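You operate a simulated robot arm through the tools that you are given. There is no shell and no other tool.

You are at the controls of a simulated robot arm. One attempt, no reset.

Task
Tip out the teal cup, brush the side plate and fold the napkin.
Fine: the last of the juice goes into the blue basin; stand the cup in it. Brush the crumbs off the teal side plate with the dry blue palm brush, stand the brush back and fold the blue napkin in half where it lies. The plate stays on the orange place mat. Spill no more than 8 ml a pour. Drop, tip, ram, crush, chip or break nothing, tools too; china and glass break by a fall, knock or squeeze; pinch, strike or load no finger, and keep suds out of food. Set down upright: cup, palm brush. What is to be rubbed or washed off counts as gone when no trace of it is left.

It is judged by the outcome, as a careful person would: the job done as asked, and still so three seconds after it is handed in. It fails if anything else is knocked over, pushed out of place, dropped, spilled or broken. Flat cloth is picked up by pressing the open fingertips on it (5 to 10 N) and closing them slowly along it; thin cloth reads only 2 to 8 mm in the jaws.

Robot
A 7-joint arm with a two-finger parallel gripper, fixed in place. Base frame: the origin is at the foot of the arm, x ahead of it, y to its left, z up; the work surface is at about z = 750. Readings come in mm, rad, newtons and seconds.
With the tool pointing down near the work surface it reaches from about 320 to 780 mm from the base axis. Its first joint turns from -2.897 to 2.897 rad. Payload 3.91 kg.
The tool frame sits at the grasp point between the pads (the TCP): z along the fingers, y along the line on which they close. The tips reach 30 mm beyond it. Largest opening 110 mm; finger width 20, thickness 10; the body of the gripper, 48 by 112 mm, starts 55 mm behind the TCP.
Orientation is that of the tool frame in the base frame, as [roll, pitch, yaw] about the fixed x, y, z axes, in that order (R = Rz(yaw) Ry(pitch) Rx(roll)). With the fingers straight down and closing along the base's y, the tool's x points along the base's -x, its y along +y and its z along -z.

Tools
- The arm moves only by the tool drive_tool. Its argument "rows" is a list of rows, each an object (a shift or turn left out is 0, a gripper value left out holds the last) with "slide": the shift along the tool's x, y, z in mm, a list of three; "delta_rot": the turn, a rotation vector about the tool's x, y, z in rad, a list of three; "claw": the opening, from 0 (shut) to 1 (fully open). In form: [{"slide": [dx, dy, dz], "delta_rot": [ax, ay, az], "claw": claw}, ...]. A call has 1 to 20 rows; each row shifts and turns the commanded pose from where the row before left it, along the tool's axes as they then stand. Each row takes 0.2 s and may step no farther than 50 mm and 0.15 rad from the row before; otherwise, or with a gripper value out of range, the whole call is refused. A pose out of reach is approached as far as the arm can. The call stops where the force on the tool passes 40 N (or 10 N more than at its start, if that is more) or the arm is blocked; 0.2 s more then pass. The fingers move at their own pace (about 153 mm/s each) and stop on an object; they squeeze with about 42 N. The grip force told is the motor's: it shows also when the fingers shut on nothing. Time passes only in rows, and 0.2 s behind the last, so rows that do not move let the fingers close. The reply holds the time, the measured pose of the TCP, the force on the tool along the base axes, the opening and the grip force, in the units named above and with some noise, with the torque about the TCP (base axes, N m) and any sound that the robot's microphone picked up.
- Cameras (640 x 400 px; columns grow to the right, rows downward): "scene" is fixed at [395.8, 492, 1357.1]; the picture's right is [0.68, 0.74, 0.00], its down [0.72, -0.66, -0.20] and it looks along [-0.15, 0.14, -0.98] (base axes); focal length 214 px, centre (320, 200). "wrist" rides on the gripper at [77, 7, -114] in the tool frame; the picture's right is [-0.09, 1.00, 0.00], its down [-0.80, -0.07, -0.59] and it looks along [-0.59, -0.05, 0.80] (tool axes); focal length 270 px, centre (320, 200). There is no depth. A picture from a camera that has moved, and an enlarged one, comes with that camera's place and axes in the base frame and with its lens. The place of the scene camera against the robot may be out by one fixed shift of up to 18 mm in any direction.
- snapshot(camera): a new picture of that camera. It takes no simulated time.
- raise_lower(by): slides the trunk up (or, below 0, down) by that many mm; the arm rides with it, the base frame stays. It gives what a move gives, with no picture.
- inspect(camera, box): a new picture of the part [left, top, right, bottom] of that camera's present view, enlarged. It takes no simulated time.
- finish_job(): hands the job in; it is judged then, once.

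Places have to be worked out from the pictures, the camera data and where the tool is seen. Open the gripper and draw the arm clear of the work before you hand the job in, unless the task says otherwise.

The tools are called after "Emit:" as a command line: name --argument value ..., lists and objects as JSON in quotes. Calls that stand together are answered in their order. drive_tool: Moves the arm, as the interface text tells. Its arguments: {"type":"object","properties":{"rows":{"type":"array","items":{"type":"object","properties":{"slide":{"type":"array","items":{"type":"number"}},"delta_rot":{"type":"array","items":{"type":"number"}},"claw":{"type":"number"}}}}},"required":["rows"]} The other tools are called the same way: raise_lower (by) slides the trunk up or down; snapshot (camera) takes a picture; inspect (camera, box) takes an enlarged picture of a part of a camera's view; finish_job () hands the job in.

At the start:

```text
t: 0.0
tool_pos: [383.0, 212.9, 1213.6]
orientation: [3.142, 0.001, -3.14]
wrist_force: [0.6, 0.6, -0.3]
wrist_torque: [0.02, -0.02, -0.03]
grip_width: 110.0
gripper_force: 0.0
trunk travel left (down, up): [-575.0, 35.0]
```

scene: 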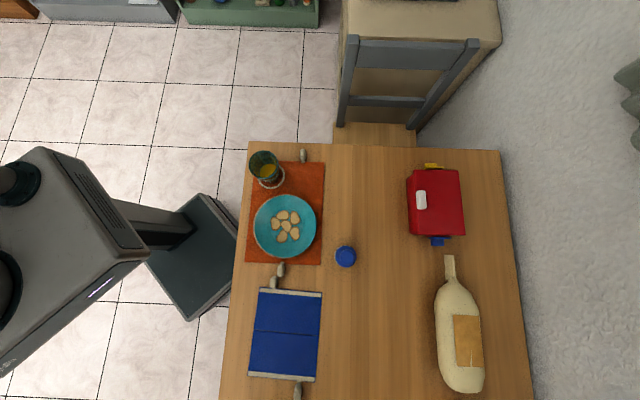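
wrist: 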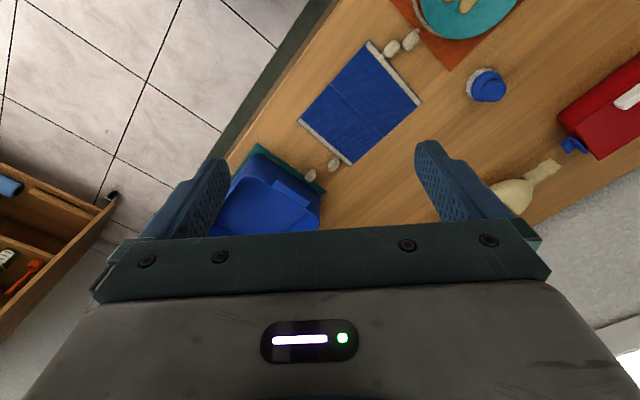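

The first pictures show the cup, plate and mat, brush and napkin in the scene view, with a basin at the lower left in the wrist view. I'll enlarge the parts before moving anything.

Emit:
inspect --camera "scene" --box '[220, 130, 380, 280]'

Emit:
inspect --camera "scene" --box '[220, 240, 400, 400]'

Emit:
inspect --camera "wrist" --box '[180, 0, 560, 240]'

```text
2.67 times, centred on (300, 205) of scene
camera zoom: at [395.8, 492.0, 1357.1], right [0.68, 0.74, 0.0], down [0.72, -0.66, -0.2], along [-0.15, 0.14, -0.98], focal length 572 px, centre (373, 187)
```

zoom: 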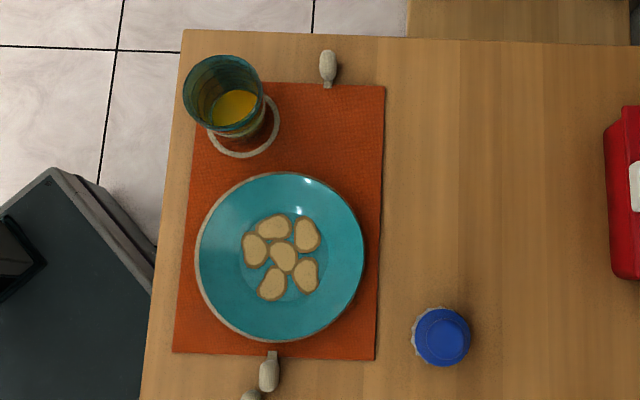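

```text
2.50 times, centred on (310, 320) of scene
camera zoom: at [395.8, 492.0, 1357.1], right [0.68, 0.74, 0.0], down [0.72, -0.66, -0.2], along [-0.15, 0.14, -0.98], focal length 536 px, centre (345, -100)
```

zoom: 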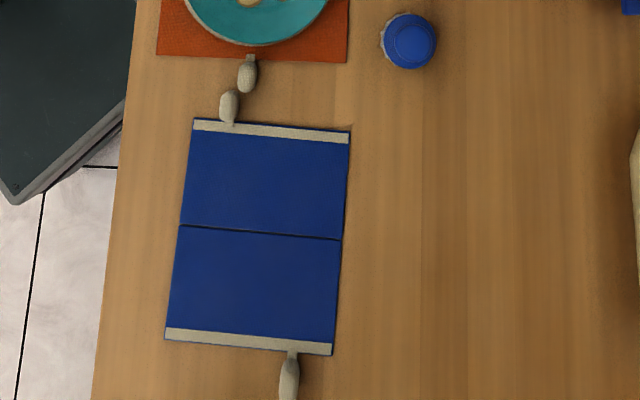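

```text
1.67 times, centred on (370, 120) of wrist
camera zoom: at [305.6, 220.6, 1328.2], right [0.09, 1.0, 0.0], down [0.8, -0.07, 0.59], along [0.59, -0.05, -0.8], focal length 450 px, centre (237, 333)
```

zoom: 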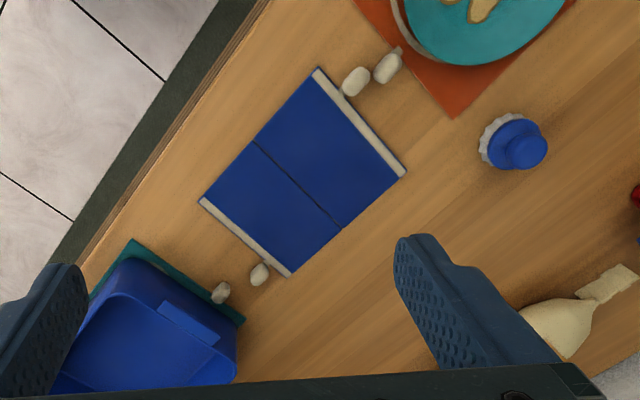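

The basin is only partly visible, out toward about (690, 50). I'll slide the arm that way at its current height to see it properly.

Emit:
drive_tool --rows '[{"slide": [-36, -22, 0]}, {"slide": [-36, -22, 0]}, {"slide": [-36, -22, 0]}, {"slide": [-36, -22, 0]}, {"slide": [-36, -22, 0]}]'

Emit:
snapshot --camera "wrist"

```text
t: 1.2
tool_pos: [564.8, 97.4, 1211.8]
orientation: [-3.142, -0.001, 3.139]
wrist_force: [0.4, -1.1, -0.1]
wrist_torque: [0.02, 0.07, -0.01]
grip_width: 110.0
gripper_force: 0.1
trunk travel left (down, up): [-575.0, 35.0]
```

```text
taken
camera wrist: at [487.8, 103.3, 1326.2], right [0.09, 1.0, 0.0], down [0.8, -0.07, 0.59], along [0.59, -0.05, -0.81], focal length 270 px, centre (320, 200)
```

wrist: 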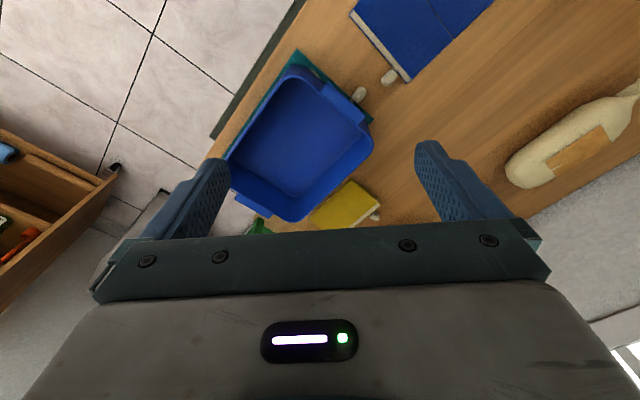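

The basin now shows between the fingers with a yellow item beyond it. I'll enlarge it, and also look at the small pale shapes beside the mats.

Emit:
inspect --camera "wrist" --box '[200, 0, 420, 240]'

Emit:
inspect --camera "wrist" --box '[330, 60, 430, 130]'

Emit:
inspect --camera "scene" --box '[250, 250, 330, 300]'

Emit:
inspect --camera "scene" --box '[240, 140, 320, 190]'

```text
1.67 times, centred on (310, 120) of wrist
camera zoom: at [487.8, 103.3, 1326.2], right [0.09, 1.0, 0.0], down [0.8, -0.07, 0.59], along [0.59, -0.05, -0.81], focal length 450 px, centre (337, 333)
```

zoom: 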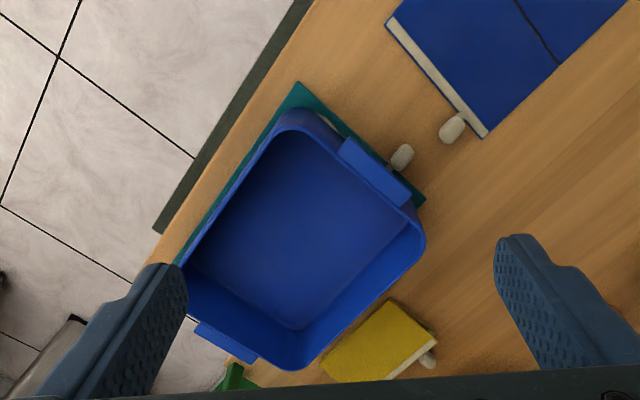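

```text
5.71 times, centred on (380, 95) of wrist
camera zoom: at [487.8, 103.3, 1326.2], right [0.09, 1.0, 0.0], down [0.8, -0.07, 0.59], along [0.59, -0.05, -0.81], focal length 1544 px, centre (-23, 800)
```

zoom: 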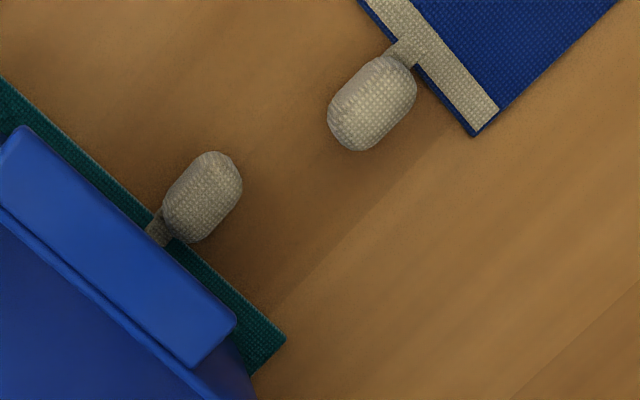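

```text
8.00 times, centred on (290, 275) of scene
camera zoom: at [395.8, 492.0, 1357.1], right [0.68, 0.74, 0.0], down [0.72, -0.66, -0.2], along [-0.15, 0.14, -0.98], focal length 1716 px, centre (560, -400)
```

zoom: 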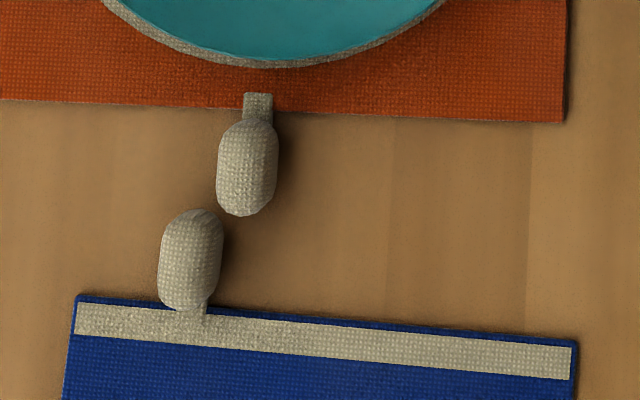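

```text
8.00 times, centred on (280, 165) of scene
camera zoom: at [395.8, 492.0, 1357.1], right [0.68, 0.74, 0.0], down [0.72, -0.66, -0.2], along [-0.15, 0.14, -0.98], focal length 1716 px, centre (640, 480)
```

zoom: 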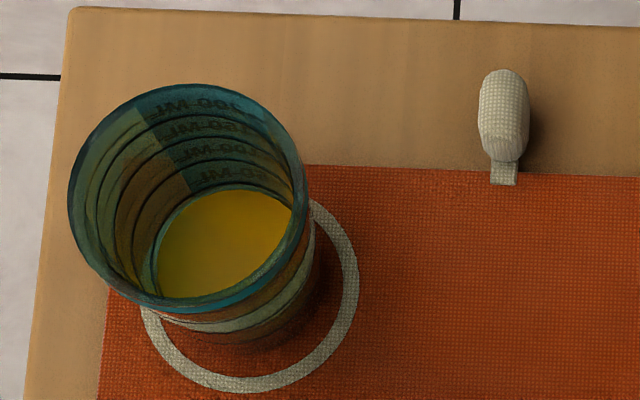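

The pale shapes are cloth toggles sewn to the mats and the napkin, so I should leave them alone. I judge the cup to be near (152, 521), so I'll swing round to look at it and turn the wrist to face radially.

Emit:
drive_tool --rows '[{"slide": [39.5, 29.8, 0]}, {"slide": [39.5, 29.8, 0]}, {"slide": [39.5, 29.8, 0]}, {"slide": [39.5, 29.8, 0]}, {"slide": [39.5, 29.8, 0]}, {"slide": [39.5, 29.8, 0]}, {"slide": [39.5, 29.8, 0]}, {"slide": [39.5, 29.8, 0]}, {"slide": [39.5, 29.8, 0]}, {"slide": [39.5, 29.8, 0]}, {"slide": [39.5, 29.8, 0]}, {"delta_rot": [0, 0, -0.143]}, {"delta_rot": [0, 0, -0.143]}, {"delta_rot": [0, 0, -0.143]}, {"delta_rot": [0, 0, -0.143]}, {"delta_rot": [0, 0, -0.143]}, {"delta_rot": [0, 0, -0.143]}, {"delta_rot": [0, 0, -0.143]}, {"delta_rot": [0, 0, -0.143]}, {"delta_rot": [0, 0, -0.143]}]'

Emit:
snapshot --camera "wrist"

Emit:
snapshot --camera "scene"

```text
t: 5.4
tool_pos: [127.1, 431.1, 1212.5]
orientation: [3.141, -0.001, -1.852]
wrist_force: [0.1, 0.5, -0.5]
wrist_torque: [0.02, 0.0, 0.01]
grip_width: 110.0
gripper_force: 0.1
trunk travel left (down, up): [-575.0, 35.0]
```

```text
taken
camera wrist: at [99.2, 359.9, 1327.4], right [-0.93, 0.36, 0.0], down [0.29, 0.75, 0.59], along [0.21, 0.55, -0.8], focal length 270 px, centre (320, 200)
```

wrist: 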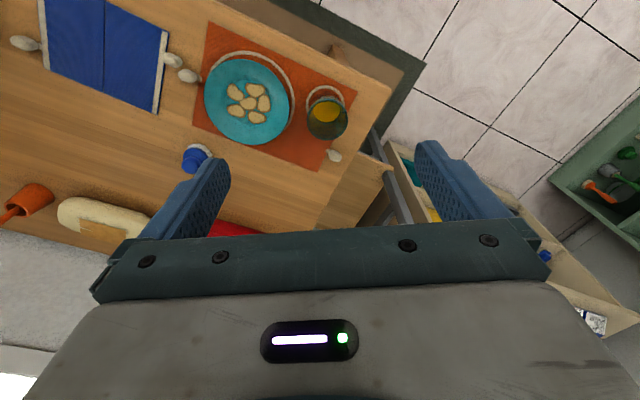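

```text
taken
```

scene: 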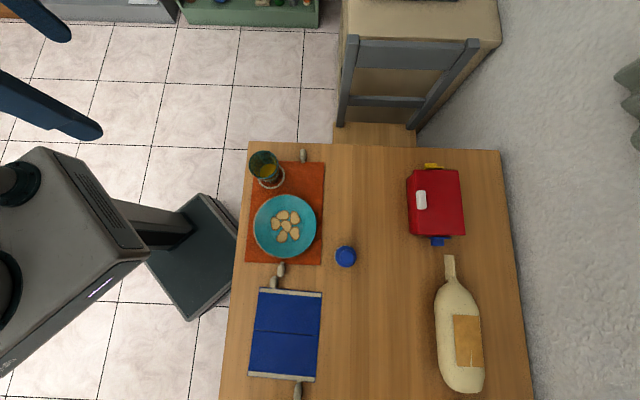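

The cup is in clear view between the fingers. I'll enlarge it and the plate to work out their places.

Emit:
inspect --camera "wrist" --box '[280, 70, 380, 170]'

Emit:
inspect --camera "wrist" --box '[170, 20, 370, 180]'

```text
4.00 times, centred on (330, 120) of wrist
camera zoom: at [99.2, 359.9, 1327.4], right [-0.93, 0.36, 0.0], down [0.29, 0.75, 0.59], along [0.21, 0.55, -0.8], focal length 1081 px, centre (280, 520)
```

zoom: 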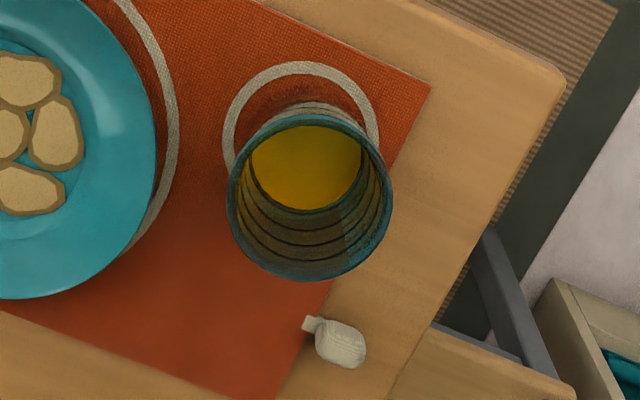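

```text
2.50 times, centred on (270, 100) of wrist
camera zoom: at [99.2, 359.9, 1327.4], right [-0.93, 0.36, 0.0], down [0.29, 0.75, 0.59], along [0.21, 0.55, -0.8], focal length 676 px, centre (445, 450)
```

zoom: 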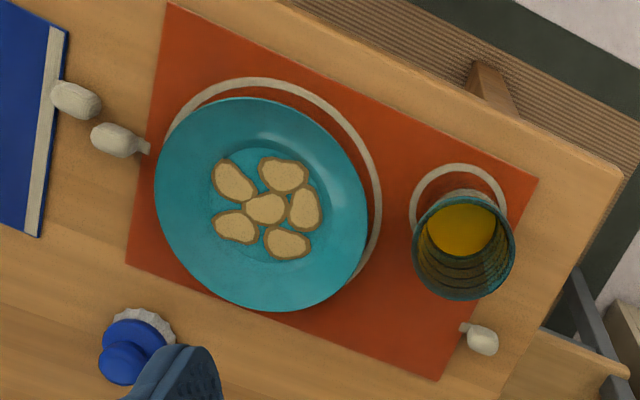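

The wrist view puts the cup at about (148, 526) with its rim near z 843 and about 76 mm across; the plate is near (295, 457). I'll move above the cup, narrow the jaws a little to stay clear of the plate, and come down to z≈925 to check.

Emit:
drive_tool --rows '[{"slide": [-32.2, 1.9, 0], "claw": 0.92}, {"slide": [-32.2, 1.9, 0]}, {"slide": [-32.2, 1.9, 0]}, {"slide": [0, 0, 48]}, {"slide": [0, 0, 48]}, {"slide": [0, 0, 48]}, {"slide": [0, 0, 48]}, {"slide": [0, 0, 48]}, {"slide": [0, 0, 48]}]'

Emit:
snapshot --camera "wrist"

Emit:
snapshot --camera "scene"

```text
t: 7.4
tool_pos: [153.9, 526.4, 926.0]
orientation: [3.141, 0.0, -1.854]
wrist_force: [0.7, 0.2, 0.8]
wrist_torque: [-0.02, 0.03, 0.01]
grip_width: 101.3
gripper_force: 0.0
trunk travel left (down, up): [-575.0, 35.0]
```

```text
taken
camera wrist: at [124.0, 455.4, 1040.7], right [-0.93, 0.36, 0.0], down [0.29, 0.75, 0.59], along [0.22, 0.55, -0.8], focal length 270 px, centre (320, 200)
```

wrist: 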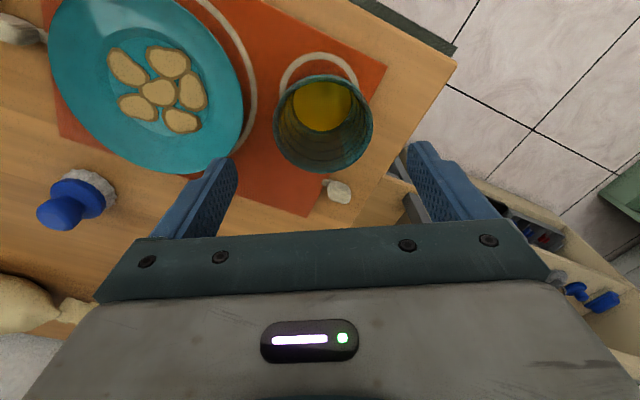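

```text
taken
```

scene: 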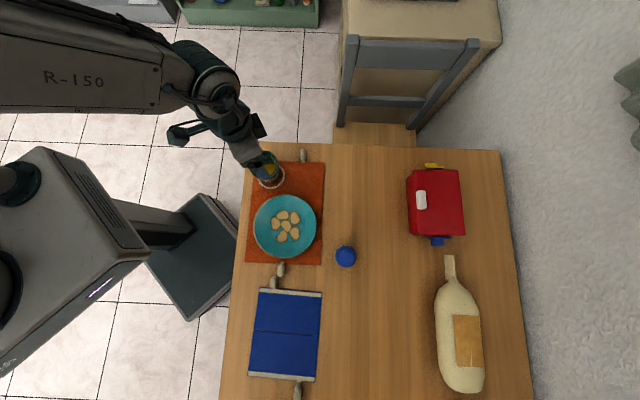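

The cup now measures at about (149, 526), and the tool reads a few mm off. I'll hold still for a couple of rows to see whether that is just settling.

Emit:
drive_tool --rows '[{"slide": [0, 0, 0]}, {"slide": [0, 0, 0]}]'

Emit:
inspect --camera "wrist" --box '[200, 40, 460, 240]'

```text
t: 8.0
tool_pos: [152.7, 526.2, 926.9]
orientation: [3.141, 0.001, -1.854]
wrist_force: [0.4, 0.2, 0.1]
wrist_torque: [0.0, 0.01, -0.01]
grip_width: 100.9
gripper_force: 0.1
trunk travel left (down, up): [-575.0, 35.0]
```

```text
2.00 times, centred on (330, 140) of wrist
camera zoom: at [124.1, 455.1, 1041.4], right [-0.93, 0.36, 0.0], down [0.29, 0.75, 0.59], along [0.22, 0.55, -0.8], focal length 541 px, centre (300, 320)
```

zoom: 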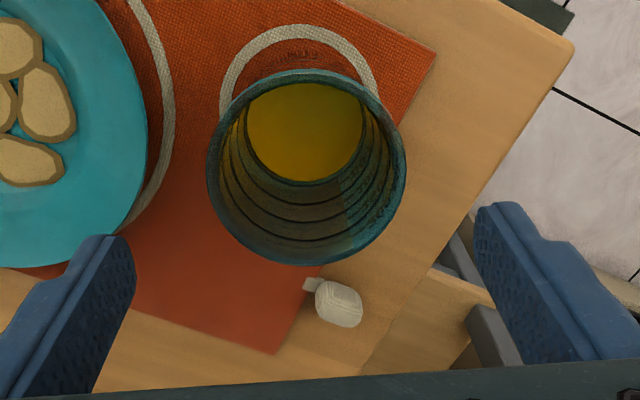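

The small offset is sensor noise; in the tool frame the cup sits about (+2.5, +3.3) mm from the TCP. I'll centre on it and lower in small steps to z≈828, jaws still open.

Emit:
drive_tool --rows '[{"slide": [2.5, 3.3, 0]}, {"slide": [0, 0, 25]}, {"slide": [0, 0, 25]}, {"slide": [0, 0, 25]}, {"slide": [0, 0, 23]}, {"slide": [0, 0, 0]}]'

Emit:
snapshot --camera "wrist"

```text
t: 9.4
tool_pos: [146.9, 526.2, 829.7]
orientation: [3.14, 0.0, -1.855]
wrist_force: [0.0, 0.4, 0.0]
wrist_torque: [0.01, -0.04, 0.0]
grip_width: 101.2
gripper_force: 0.0
trunk travel left (down, up): [-575.0, 35.0]
```

```text
taken
camera wrist: at [118.9, 453.9, 944.2], right [-0.93, 0.36, 0.0], down [0.29, 0.75, 0.59], along [0.22, 0.55, -0.8], focal length 270 px, centre (320, 200)
```

wrist: 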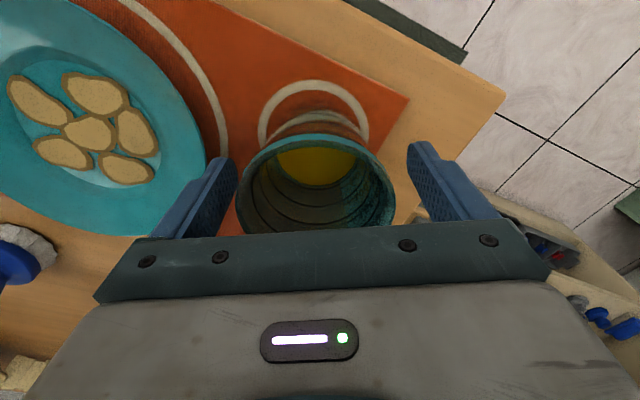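

The cup is centred between the fingers with the rim about 10 mm above the TCP. I'll close gently in stages and watch the grip force.

Emit:
drive_tool --rows '[{"claw": 0.8}, {"claw": 0.74}, {"claw": 0.71}, {"claw": 0.695}, {"claw": 0.69}]'

```text
t: 10.6
tool_pos: [147.2, 525.3, 829.0]
orientation: [3.141, 0.0, -1.855]
wrist_force: [0.3, 1.0, -0.7]
wrist_torque: [0.02, -0.01, 0.0]
grip_width: 76.1
gripper_force: 0.1
trunk travel left (down, up): [-575.0, 35.0]
```

Emit:
drive_tool --rows '[{"claw": 0.685}, {"claw": 0.68}, {"claw": 0.675}, {"claw": 0.67}]'

```text
t: 11.6
tool_pos: [147.9, 525.7, 829.9]
orientation: [-3.141, 0.001, -1.855]
wrist_force: [0.6, 0.6, 0.9]
wrist_torque: [0.01, -0.01, 0.01]
grip_width: 74.8
gripper_force: 1.1
trunk travel left (down, up): [-575.0, 35.0]
```

Contact starts at about 74.8 mm with only 1 N. I'll squeeze on in small steps to learn how the force grows.

Emit:
drive_tool --rows '[{"claw": 0.66}, {"claw": 0.65}, {"claw": 0.64}]'

```text
t: 12.4
tool_pos: [149.2, 525.7, 830.3]
orientation: [3.141, -0.001, -1.855]
wrist_force: [0.5, 0.1, 0.8]
wrist_torque: [0.04, -0.02, -0.01]
grip_width: 73.8
gripper_force: 41.8
trunk travel left (down, up): [-575.0, 35.0]
```

The grip holds at 73.8 mm and 42 N with no sound. I'll lift slowly and check that the cup comes up level.

Emit:
drive_tool --rows '[{"slide": [0, 0, -8]}, {"slide": [0, 0, -15]}, {"slide": [0, 0, -25]}, {"slide": [0, 0, -30]}, {"slide": [0, 0, -30]}, {"slide": [0, 0, -20]}, {"slide": [0, 0, 0]}]'

Emit:
snapshot --camera "wrist"

Emit:
inspect --camera "scene" --box '[220, 130, 340, 230]'

```text
t: 14.0
tool_pos: [147.1, 523.4, 954.2]
orientation: [-3.141, 0.0, -1.854]
wrist_force: [0.0, -0.1, -1.1]
wrist_torque: [0.0, 0.0, 0.02]
grip_width: 73.1
gripper_force: 42.0
trunk travel left (down, up): [-575.0, 35.0]
```

```text
taken
camera wrist: at [118.5, 452.2, 1069.1], right [-0.93, 0.36, 0.0], down [0.29, 0.75, 0.59], along [0.22, 0.55, -0.8], focal length 270 px, centre (320, 200)
```

wrist: 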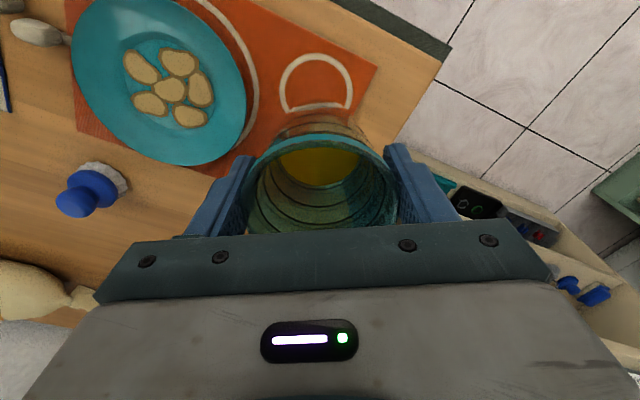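

```text
4.00 times, centred on (280, 180) of scene
camera zoom: at [395.8, 492.0, 1357.1], right [0.68, 0.74, 0.0], down [0.72, -0.66, -0.2], along [-0.15, 0.14, -0.98], focal length 858 px, centre (480, 280)
```

zoom: 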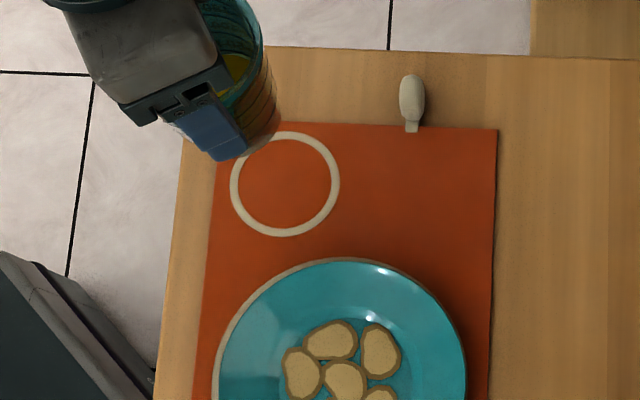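

The cup is up, level, with the juice low in it. I'll raise it a bit more and turn the wrist back so it faces the basin azimuth.

Emit:
drive_tool --rows '[{"slide": [0, 0, -5], "delta_rot": [0, 0, 0.143]}, {"slide": [0, 0, -5], "delta_rot": [0, 0, 0.143]}, {"slide": [0, 0, -5], "delta_rot": [0, 0, 0.143]}, {"slide": [0, 0, -5], "delta_rot": [0, 0, 0.143]}, {"slide": [0, 0, -5], "delta_rot": [0, 0, 0.143]}, {"slide": [0, 0, -5], "delta_rot": [0, 0, 0.143]}, {"slide": [0, 0, -5], "delta_rot": [0, 0, 0.143]}, {"slide": [0, 0, -5], "delta_rot": [0, 0, 0.143]}, {"slide": [0, 0, -5], "delta_rot": [0, 0, 0.143]}]'

```text
t: 16.0
tool_pos: [145.7, 525.4, 1000.1]
orientation: [3.141, -0.001, 3.136]
wrist_force: [-0.2, 0.2, -0.9]
wrist_torque: [0.01, -0.03, 0.01]
grip_width: 73.7
gripper_force: 42.3
trunk travel left (down, up): [-575.0, 35.0]
```

The wrist is aligned with base x and the grip is steady. Now I'll carry the cup smoothly over toward the basin, to about (600, 40).

Emit:
drive_tool --rows '[{"slide": [-15, -16, 0]}, {"slide": [-25.2, -26.8, 0]}, {"slide": [-25.2, -26.8, 0]}, {"slide": [-25.2, -26.8, 0]}, {"slide": [-25.2, -26.8, 0]}, {"slide": [-25.2, -26.8, 0]}, {"slide": [-25.2, -26.8, 0]}, {"slide": [-25.2, -26.8, 0]}, {"slide": [-25.2, -26.8, 0]}, {"slide": [-25.2, -26.8, 0]}, {"slide": [-25.2, -26.8, 0]}, {"slide": [-25.2, -26.8, 0]}, {"slide": [-25.2, -26.8, 0]}, {"slide": [-25.2, -26.8, 0]}, {"slide": [-25.2, -26.8, 0]}, {"slide": [-25.2, -26.8, 0]}, {"slide": [-25.2, -26.8, 0]}, {"slide": [-25.2, -26.8, 0]}, {"slide": [-15, -16, 0]}]'

Emit:
snapshot --camera "wrist"

Emit:
snapshot --camera "scene"

```text
t: 20.0
tool_pos: [606.9, 34.1, 1000.0]
orientation: [-3.14, -0.001, 3.141]
wrist_force: [0.0, -1.4, 0.5]
wrist_torque: [0.02, 0.02, 0.03]
grip_width: 73.1
gripper_force: 41.4
trunk travel left (down, up): [-575.0, 35.0]
```

```text
taken
camera wrist: at [529.0, 41.0, 1114.9], right [0.09, 1.0, 0.0], down [0.8, -0.07, 0.59], along [0.59, -0.05, -0.8], focal length 270 px, centre (320, 200)
```

wrist: 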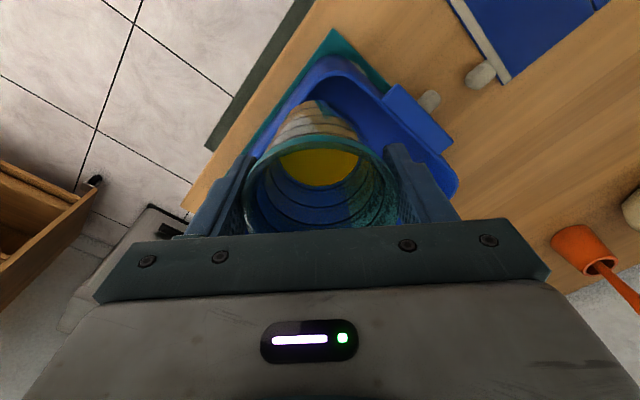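

```text
taken
```

scene: 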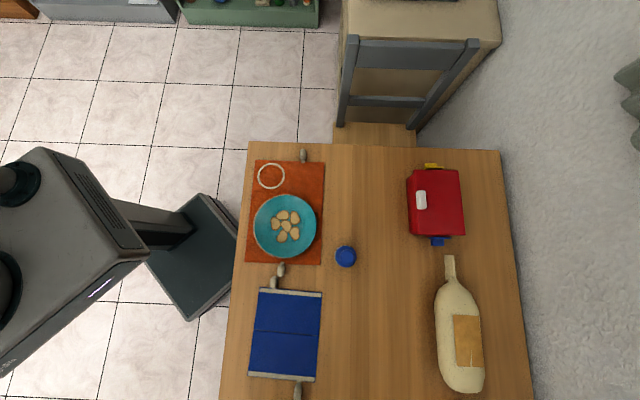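

The cup hides part of the basin; I'll enlarge this view to triangulate the basin's near rim.

Emit:
inspect --camera "wrist" --box '[200, 10, 480, 210]'

```text
2.00 times, centred on (340, 110) of wrist
camera zoom: at [529.0, 41.0, 1114.9], right [0.09, 1.0, 0.0], down [0.8, -0.07, 0.59], along [0.59, -0.05, -0.8], focal length 541 px, centre (280, 380)
```

zoom: 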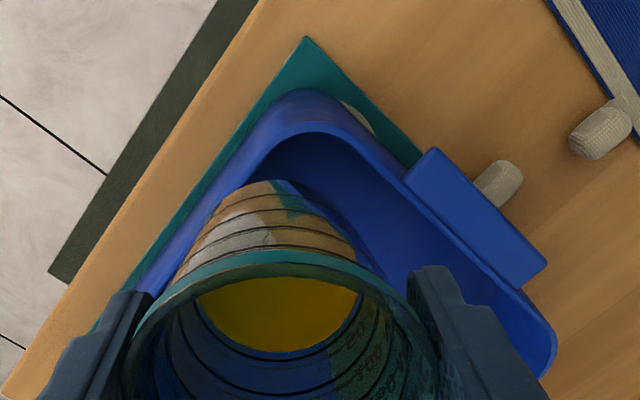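

The basin's rim works out near z 865 and its centre near (719, 35). Tilting outward as I am would swing the camera under the gripper, so I'll turn the tool half a turn first to keep the camera on top and allow a low pour.

Emit:
drive_tool --rows '[{"delta_rot": [0, 0, -0.14]}, {"delta_rot": [0, 0, -0.14]}, {"delta_rot": [0, 0, -0.14]}, {"delta_rot": [0, 0, -0.14]}, {"delta_rot": [0, 0, -0.14]}, {"delta_rot": [0, 0, -0.14]}, {"delta_rot": [0, 0, -0.14]}, {"delta_rot": [0, 0, -0.14]}]'

```text
t: 21.8
tool_pos: [606.0, 36.5, 1000.8]
orientation: [3.141, 0.001, -2.019]
wrist_force: [0.8, 0.2, -0.7]
wrist_torque: [0.01, 0.0, 0.0]
grip_width: 73.2
gripper_force: 42.2
trunk travel left (down, up): [-575.0, 35.0]
```

The turn follows cleanly (yaw −2.019). I'll finish the remaining two radians to reach yaw 0.

Emit:
drive_tool --rows '[{"delta_rot": [0, 0, -0.1442]}, {"delta_rot": [0, 0, -0.1442]}, {"delta_rot": [0, 0, -0.1442]}, {"delta_rot": [0, 0, -0.1442]}, {"delta_rot": [0, 0, -0.1442]}, {"delta_rot": [0, 0, -0.1442]}, {"delta_rot": [0, 0, -0.1442]}, {"delta_rot": [0, 0, -0.1442]}, {"delta_rot": [0, 0, -0.1442]}, {"delta_rot": [0, 0, -0.1442]}, {"delta_rot": [0, 0, -0.1442]}, {"delta_rot": [0, 0, -0.1442]}, {"delta_rot": [0, 0, -0.1442]}, {"delta_rot": [0, 0, -0.1442]}]'

Emit:
snapshot --camera "wrist"

```text
t: 24.8
tool_pos: [605.3, 35.2, 1000.7]
orientation: [-3.141, -0.002, -0.001]
wrist_force: [-1.2, 1.3, -2.4]
wrist_torque: [-0.01, 0.0, 0.0]
grip_width: 73.0
gripper_force: 41.5
trunk travel left (down, up): [-575.0, 35.0]
```

```text
taken
camera wrist: at [681.6, 29.5, 1115.5], right [-0.09, -1.0, 0.0], down [-0.8, 0.07, 0.59], along [-0.59, 0.05, -0.8], focal length 270 px, centre (320, 200)
```

wrist: 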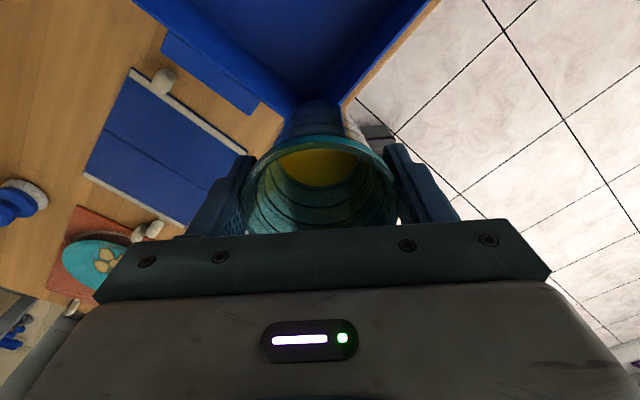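

The half turn worked, and the camera is now on the outward side. I'll move over the basin to about (705, 35, 985), still upright, and look down past the cup.

Emit:
drive_tool --rows '[{"slide": [20, 0, 3]}, {"slide": [25, 0, 4]}, {"slide": [25, 0, 4]}, {"slide": [20, 0, 3]}, {"slide": [10, 0, 1]}, {"slide": [0, 0, 0]}]'

Emit:
snapshot --camera "wrist"

```text
t: 26.2
tool_pos: [704.7, 34.4, 985.8]
orientation: [-3.14, 0.0, -0.003]
wrist_force: [-1.0, -0.5, -1.0]
wrist_torque: [-0.01, 0.0, 0.04]
grip_width: 72.9
gripper_force: 41.9
trunk travel left (down, up): [-575.0, 35.0]
```

```text
taken
camera wrist: at [782.0, 28.7, 1099.7], right [-0.09, -1.0, 0.0], down [-0.8, 0.07, 0.59], along [-0.59, 0.05, -0.8], focal length 270 px, centre (320, 200)
```

wrist: 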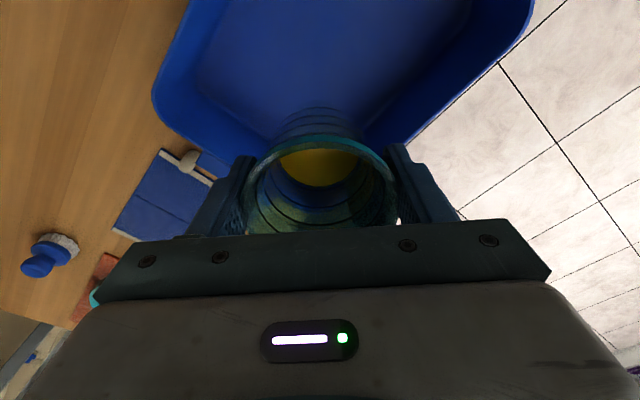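

The basin is centred close to (728, 33). I'll shift out a little to x≈730 and z≈1015 so the arm's wrist clears the near corner, then tilt to about 40° and check.

Emit:
drive_tool --rows '[{"slide": [13, 0, -15]}, {"slide": [13, 0, -15]}, {"delta_rot": [0, 0.1, 0]}, {"delta_rot": [0, 0.1, 0]}, {"delta_rot": [0, 0.1, 0]}, {"delta_rot": [0, 0.1, 0]}, {"delta_rot": [0, 0.1, 0]}, {"delta_rot": [0, 0.1, 0]}, {"delta_rot": [0, 0.1, 0]}]'

Emit:
snapshot --camera "wrist"

Emit:
snapshot --camera "scene"

```text
t: 28.2
tool_pos: [731.0, 37.5, 1015.1]
orientation: [3.141, -0.702, -0.002]
wrist_force: [-0.7, 0.1, 0.0]
wrist_torque: [0.04, 0.04, -0.02]
grip_width: 72.9
gripper_force: 42.1
trunk travel left (down, up): [-575.0, 35.0]
```

```text
taken
camera wrist: at [714.9, 30.6, 1152.5], right [-0.07, -1.0, -0.06], down [-1.0, 0.07, -0.06], along [0.07, 0.05, -1.0], focal length 270 px, centre (320, 200)
```

wrist: 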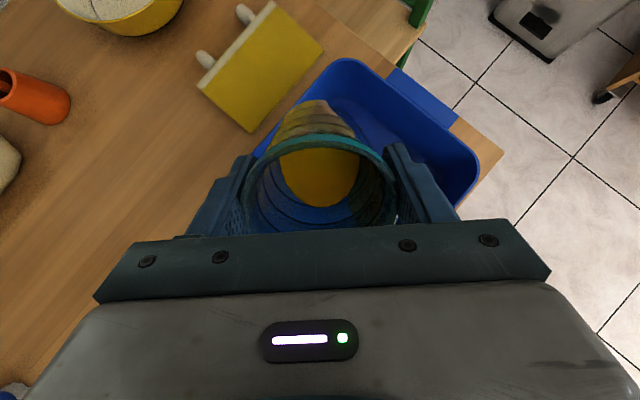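

```text
taken
```

scene: 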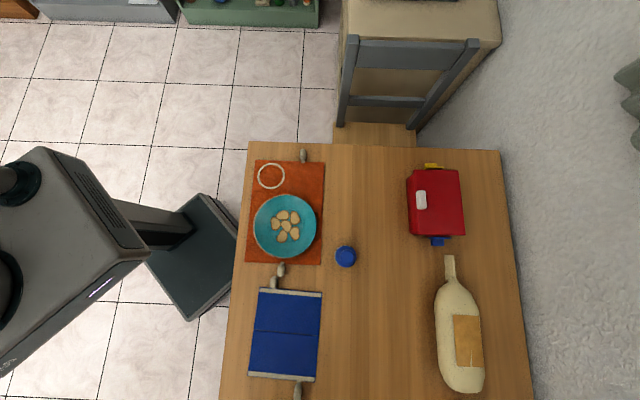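

The tilt follows well, and the basin corners now place its centre near (740, 27). I'll shift 10 mm further out and continue tilting slowly so the juice starts to run.

Emit:
drive_tool --rows '[{"slide": [7.6, 0, 6.4]}, {"delta_rot": [0, 0.05, 0]}, {"delta_rot": [0, 0.05, 0]}, {"delta_rot": [0, 0.05, 0]}, {"delta_rot": [0, 0.05, 0]}, {"delta_rot": [0, 0.05, 0]}, {"delta_rot": [0, 0.05, 0]}, {"delta_rot": [0, 0.04, 0]}, {"delta_rot": [0, 0.04, 0]}, {"delta_rot": [0, 0.04, 0]}, {"delta_rot": [0, 0.04, 0]}]'

Emit:
snapshot --camera "wrist"

```text
t: 30.6
tool_pos: [740.3, 35.6, 1016.0]
orientation: [3.14, -1.159, -0.003]
wrist_force: [-0.2, 0.7, -0.7]
wrist_torque: [-0.02, 0.06, 0.03]
grip_width: 72.7
gripper_force: 42.1
trunk travel left (down, up): [-575.0, 35.0]
```

```text
taken
camera wrist: at [665.6, 29.4, 1131.9], right [-0.04, -1.0, -0.08], down [-0.86, 0.07, -0.5], along [0.5, 0.05, -0.86], focal length 270 px, centre (320, 200)
```

wrist: 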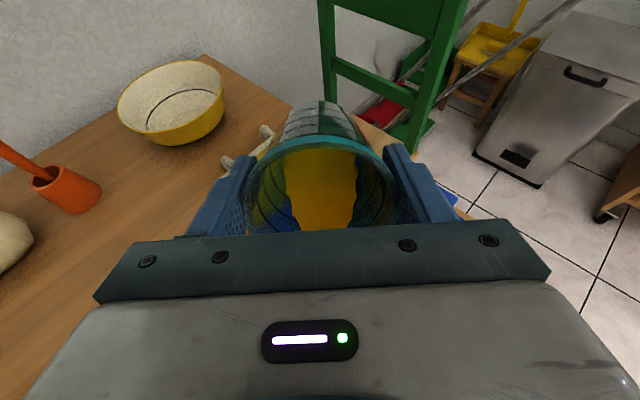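

At 66° the juice is running along the wall toward the lip. I'll keep tilting slowly.

Emit:
drive_tool --rows '[{"delta_rot": [0, 0.03, 0]}, {"delta_rot": [0, 0.03, 0]}, {"delta_rot": [0, 0.03, 0]}, {"delta_rot": [0, 0.03, 0]}, {"delta_rot": [0, 0.03, 0]}, {"delta_rot": [0, 0.03, 0]}, {"delta_rot": [0, 0, 0]}]'

Emit:
snapshot --camera "wrist"

```text
t: 32.2
tool_pos: [740.5, 36.7, 1015.0]
orientation: [3.139, -1.34, -0.001]
wrist_force: [-0.3, 0.3, -0.5]
wrist_torque: [0.02, 0.05, 0.01]
grip_width: 72.4
gripper_force: 42.2
trunk travel left (down, up): [-575.0, 35.0]
```

```text
taken
camera wrist: at [645.7, 30.1, 1117.4], right [-0.02, -1.0, -0.09], down [-0.76, 0.07, -0.64], along [0.65, 0.05, -0.76], focal length 270 px, centre (320, 200)
```

wrist: 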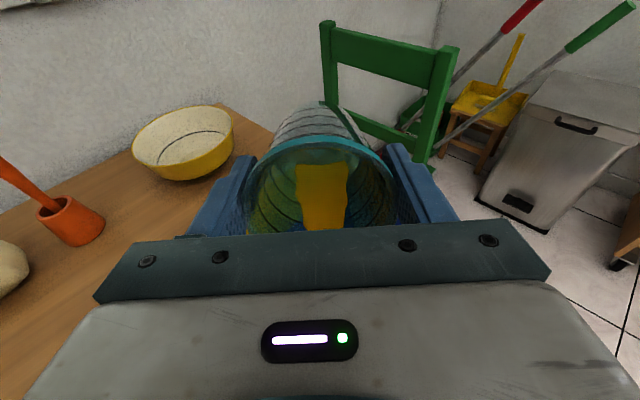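

About 77° now, and the juice is draining over the lip. I'll continue slowly to 110° and let it drip out.

Emit:
drive_tool --rows '[{"delta_rot": [0, 0.03, 0]}, {"delta_rot": [0, 0.03, 0]}, {"delta_rot": [0, 0.03, 0]}, {"delta_rot": [0, 0.03, 0]}, {"delta_rot": [0, 0.04, 0]}, {"delta_rot": [0, 0.04, 0]}, {"delta_rot": [0, 0.04, 0]}, {"delta_rot": [0, 0.05, 0]}, {"delta_rot": [0, 0.05, 0]}, {"delta_rot": [0, 0.05, 0]}, {"delta_rot": [0, 0.05, 0]}, {"delta_rot": [0, 0.05, 0]}, {"delta_rot": [0, 0.05, 0]}, {"delta_rot": [0, 0, 0]}, {"delta_rot": [0, 0, 0]}, {"delta_rot": [0, 0, 0]}, {"delta_rot": [0, 0, 0]}, {"delta_rot": [0, 0, 0]}]'

Emit:
snapshot --camera "wrist"

Emit:
inspect --camera "wrist" --box '[220, 110, 420, 240]'

```text
t: 36.0
tool_pos: [742.0, 36.7, 1015.4]
orientation: [-0.001, -1.263, 3.138]
wrist_force: [-0.6, 0.2, -0.4]
wrist_torque: [0.0, 0.0, 0.03]
grip_width: 72.2
gripper_force: 42.1
trunk travel left (down, up): [-575.0, 35.0]
```

```text
taken
camera wrist: at [607.7, 30.1, 1053.9], right [0.02, -1.0, -0.08], down [-0.32, 0.07, -0.94], along [0.95, 0.05, -0.32], focal length 270 px, centre (320, 200)
```

wrist: 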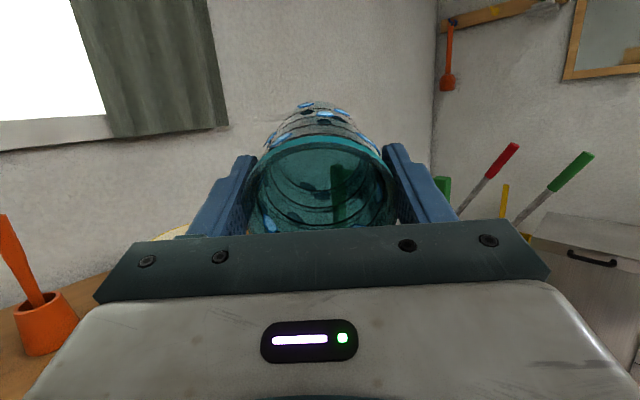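

```text
3.08 times, centred on (320, 175) of wrist
camera zoom: at [607.7, 30.1, 1053.9], right [0.02, -1.0, -0.08], down [-0.32, 0.07, -0.94], along [0.95, 0.05, -0.32], focal length 832 px, centre (320, 277)
```

zoom: 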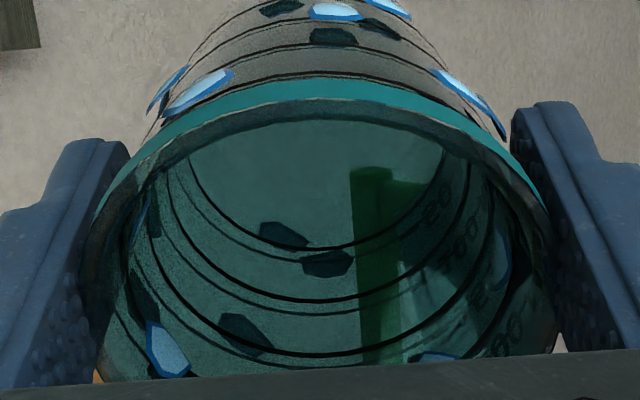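

The cup looks empty. There are some bright flecks on its wall, so I'll zoom in to see whether they are reflections or something on the cup.

Emit:
inspect --camera "wrist" --box '[255, 95, 395, 185]'

Emit:
inspect --camera "wrist" --box '[240, 170, 400, 240]'

```text
4.44 times, centred on (325, 140) of wrist
camera zoom: at [607.7, 30.1, 1053.9], right [0.02, -1.0, -0.08], down [-0.32, 0.07, -0.94], along [0.95, 0.05, -0.32], focal length 1201 px, centre (298, 467)
```

zoom: 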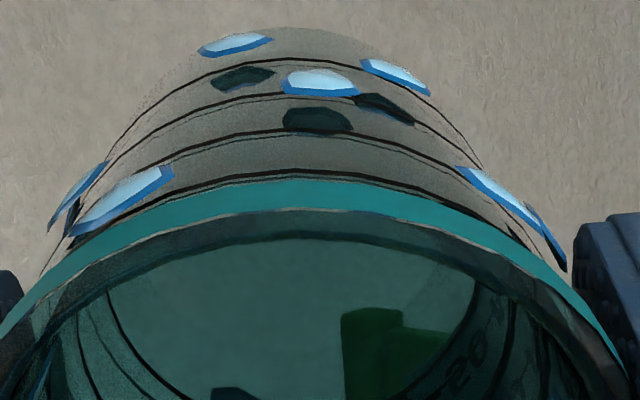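

```text
4.00 times, centred on (320, 205) of wrist
camera zoom: at [607.7, 30.1, 1053.9], right [0.02, -1.0, -0.08], down [-0.32, 0.07, -0.94], along [0.95, 0.05, -0.32], focal length 1081 px, centre (320, 180)
```

zoom: 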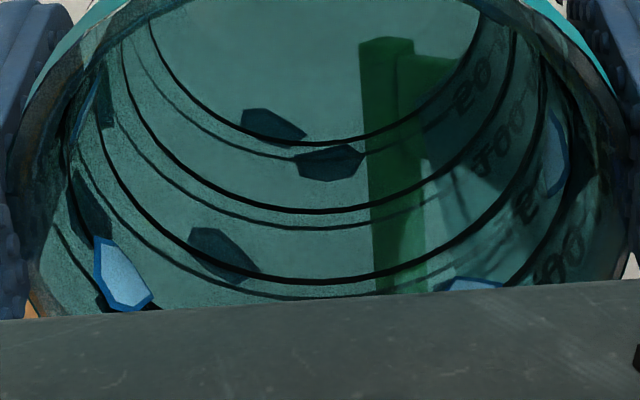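

The cup is drained; the flecks look like drawn wet drops, with no yellow left. I'll turn the cup back upright over the basin.

Emit:
drive_tool --rows '[{"delta_rot": [0, -0.0988, 0]}, {"delta_rot": [0, -0.0988, 0]}, {"delta_rot": [0, -0.0988, 0]}, {"delta_rot": [0, -0.0988, 0]}, {"delta_rot": [0, -0.0988, 0]}, {"delta_rot": [0, -0.0988, 0]}, {"delta_rot": [0, -0.0988, 0]}, {"delta_rot": [0, -0.0988, 0]}, {"delta_rot": [0, -0.0988, 0]}, {"delta_rot": [0, -0.0988, 0]}, {"delta_rot": [0, -0.0988, 0]}, {"delta_rot": [0, -0.0988, 0]}, {"delta_rot": [0, -0.0988, 0]}, {"delta_rot": [0, -0.0988, 0]}, {"delta_rot": [0, -0.0988, 0]}, {"delta_rot": [0, -0.0988, 0]}, {"delta_rot": [0, -0.0988, 0]}, {"delta_rot": [0, -0.0988, 0]}, {"delta_rot": [0, -0.0988, 0]}, {"delta_rot": [0, 0, 0]}]'

Emit:
snapshot --camera "wrist"

Emit:
inspect --camera "wrist" --box '[120, 0, 560, 240]'

```text
t: 40.2
tool_pos: [740.1, 35.4, 1015.8]
orientation: [3.141, -0.001, -0.003]
wrist_force: [-0.2, 0.1, -0.2]
wrist_torque: [-0.05, 0.0, 0.02]
grip_width: 72.0
gripper_force: 41.7
trunk travel left (down, up): [-575.0, 35.0]
```

```text
taken
camera wrist: at [816.6, 29.0, 1130.4], right [-0.09, -1.0, 0.0], down [-0.8, 0.07, 0.59], along [-0.59, 0.05, -0.8], focal length 270 px, centre (320, 200)
```

wrist: 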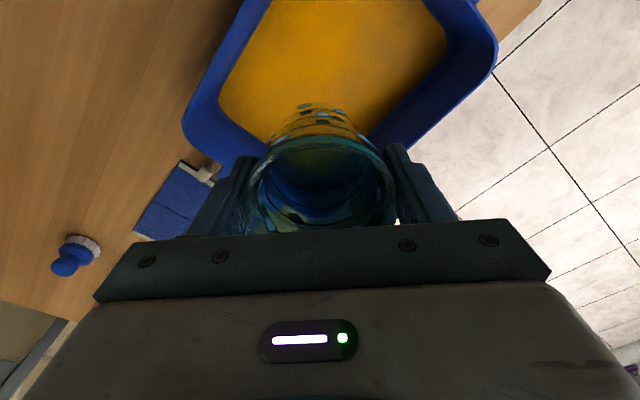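

```text
1.45 times, centred on (340, 120) of wrist
camera zoom: at [816.6, 29.0, 1130.4], right [-0.09, -1.0, 0.0], down [-0.8, 0.07, 0.59], along [-0.59, 0.05, -0.8], focal length 393 px, centre (291, 316)
```

zoom: 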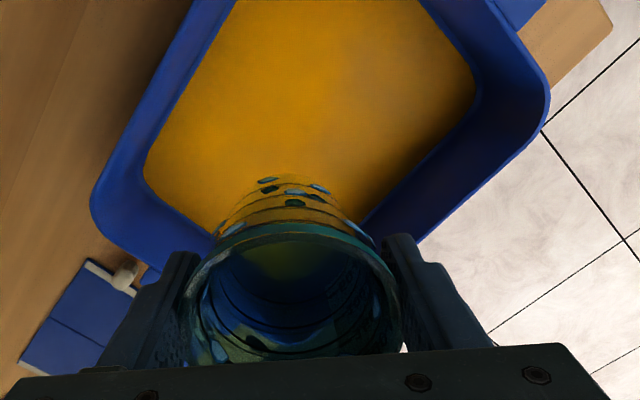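

The juice is all in the basin with nothing visible on the table. I'll bring the cup to about (724, 30) and lower it to just above the basin floor.

Emit:
drive_tool --rows '[{"slide": [-16, 5, 0]}, {"slide": [0, 0, 33]}, {"slide": [0, 0, 33]}, {"slide": [0, 0, 33]}, {"slide": [0, 0, 33]}, {"slide": [0, 0, 25]}, {"slide": [0, 0, 8]}, {"slide": [0, 0, 0]}]'

Emit:
snapshot --camera "wrist"

```text
t: 42.0
tool_pos: [725.6, 30.4, 851.4]
orientation: [3.142, 0.0, -0.004]
wrist_force: [-0.4, 0.1, -0.9]
wrist_torque: [-0.01, 0.0, 0.02]
grip_width: 71.8
gripper_force: 42.0
trunk travel left (down, up): [-575.0, 35.0]
```

```text
taken
camera wrist: at [801.9, 24.2, 965.6], right [-0.09, -1.0, 0.0], down [-0.8, 0.07, 0.59], along [-0.59, 0.05, -0.81], focal length 270 px, centre (320, 200)
```

wrist: 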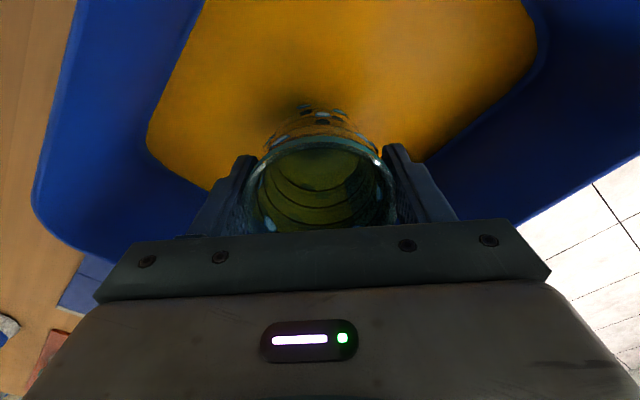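

The cup is well inside the basin floor. I'll lower in small steps, watching for contact.

Emit:
drive_tool --rows '[{"slide": [0, 0, 3]}, {"slide": [0, 0, 3]}, {"slide": [0, 0, 3]}, {"slide": [0, 0, 0]}]'

```text
t: 43.0
tool_pos: [725.5, 30.6, 841.8]
orientation: [3.141, -0.001, -0.005]
wrist_force: [0.0, 0.8, -0.1]
wrist_torque: [0.03, 0.02, 0.0]
grip_width: 71.5
gripper_force: 42.3
trunk travel left (down, up): [-575.0, 35.0]
```

Emit:
drive_tool --rows '[{"slide": [0, 0, 2]}, {"slide": [0, 0, 2]}, {"slide": [0, 0, 0]}]'

```text
t: 43.8
tool_pos: [726.1, 29.9, 837.7]
orientation: [-3.141, -0.003, -0.003]
wrist_force: [0.5, -0.5, -0.9]
wrist_torque: [-0.02, 0.0, 0.04]
grip_width: 71.7
gripper_force: 42.1
trunk travel left (down, up): [-575.0, 35.0]
```

No contact yet at z 837.7; I expect the floor at about 833 to 835, so I'll go on in 1.5 mm steps.

Emit:
drive_tool --rows '[{"slide": [0, 0, 1.5]}, {"slide": [0, 0, 1.5]}, {"slide": [0, 0, 0]}]'

```text
t: 44.6
tool_pos: [725.5, 31.6, 835.3]
orientation: [-3.141, -0.004, -0.004]
wrist_force: [1.3, -0.8, 10.3]
wrist_torque: [-0.32, -0.03, 0.02]
grip_width: 71.4
gripper_force: 42.3
trunk travel left (down, up): [-575.0, 35.0]
```

The cup bottom is on the floor (10 N up). I'll ease off half a millimetre and open the jaws gradually.

Emit:
drive_tool --rows '[{"slide": [0, 0, -0.6]}, {"claw": 0.66}, {"claw": 0.68}, {"claw": 0.7}, {"claw": 0.74}, {"claw": 0.8}, {"claw": 0.86}, {"slide": [0, 0, 0]}]'

Emit:
snapshot --camera "wrist"

```text
t: 46.4
tool_pos: [725.1, 31.1, 835.1]
orientation: [3.141, -0.002, -0.004]
wrist_force: [-1.3, 1.2, -1.4]
wrist_torque: [0.03, 0.01, 0.03]
grip_width: 94.6
gripper_force: 0.0
trunk travel left (down, up): [-575.0, 35.0]
```

```text
taken
camera wrist: at [801.3, 24.4, 949.8], right [-0.09, -1.0, 0.0], down [-0.8, 0.07, 0.59], along [-0.59, 0.05, -0.81], focal length 270 px, centre (320, 200)
```

wrist: 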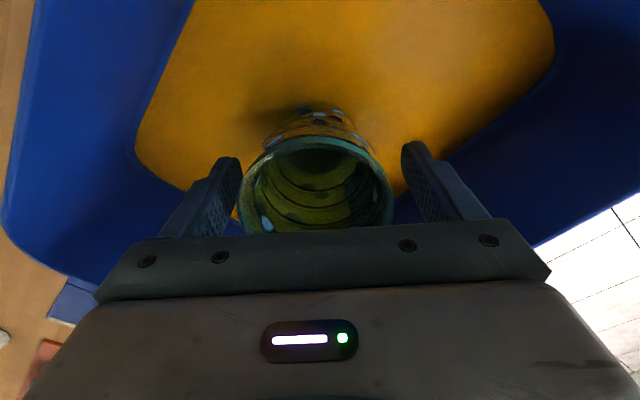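

The cup is released and stands in the basin. I'll rise straight up and look back at it.

Emit:
drive_tool --rows '[{"slide": [0, 0, -10]}, {"slide": [0, 0, -20]}, {"slide": [0, 0, -35]}, {"slide": [0, 0, -45]}, {"slide": [0, 0, -45]}, {"slide": [0, 0, -45]}, {"slide": [0, 0, 0]}]'

Emit:
snapshot --camera "wrist"

Emit:
inspect --camera "wrist" --box '[180, 0, 520, 220]'

```text
t: 48.0
tool_pos: [724.9, 34.0, 1036.2]
orientation: [-3.141, -0.004, -0.004]
wrist_force: [0.7, -0.2, 0.6]
wrist_torque: [-0.01, 0.0, 0.01]
grip_width: 94.7
gripper_force: 0.1
trunk travel left (down, up): [-575.0, 35.0]
```

```text
taken
camera wrist: at [800.8, 28.2, 1151.4], right [-0.09, -1.0, 0.0], down [-0.8, 0.07, 0.59], along [-0.59, 0.05, -0.81], focal length 270 px, centre (320, 200)
```

wrist: 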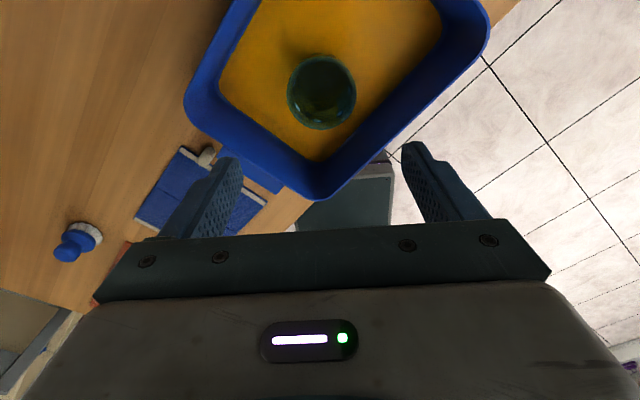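

```text
1.82 times, centred on (350, 110) of wrist
camera zoom: at [800.8, 28.2, 1151.4], right [-0.09, -1.0, 0.0], down [-0.8, 0.07, 0.59], along [-0.59, 0.05, -0.81], focal length 491 px, centre (266, 364)
```

zoom: 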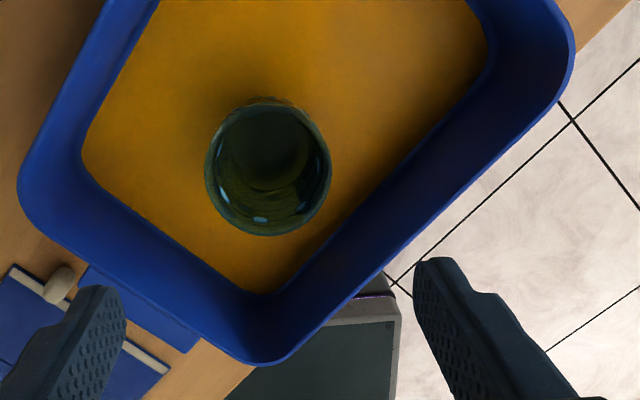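

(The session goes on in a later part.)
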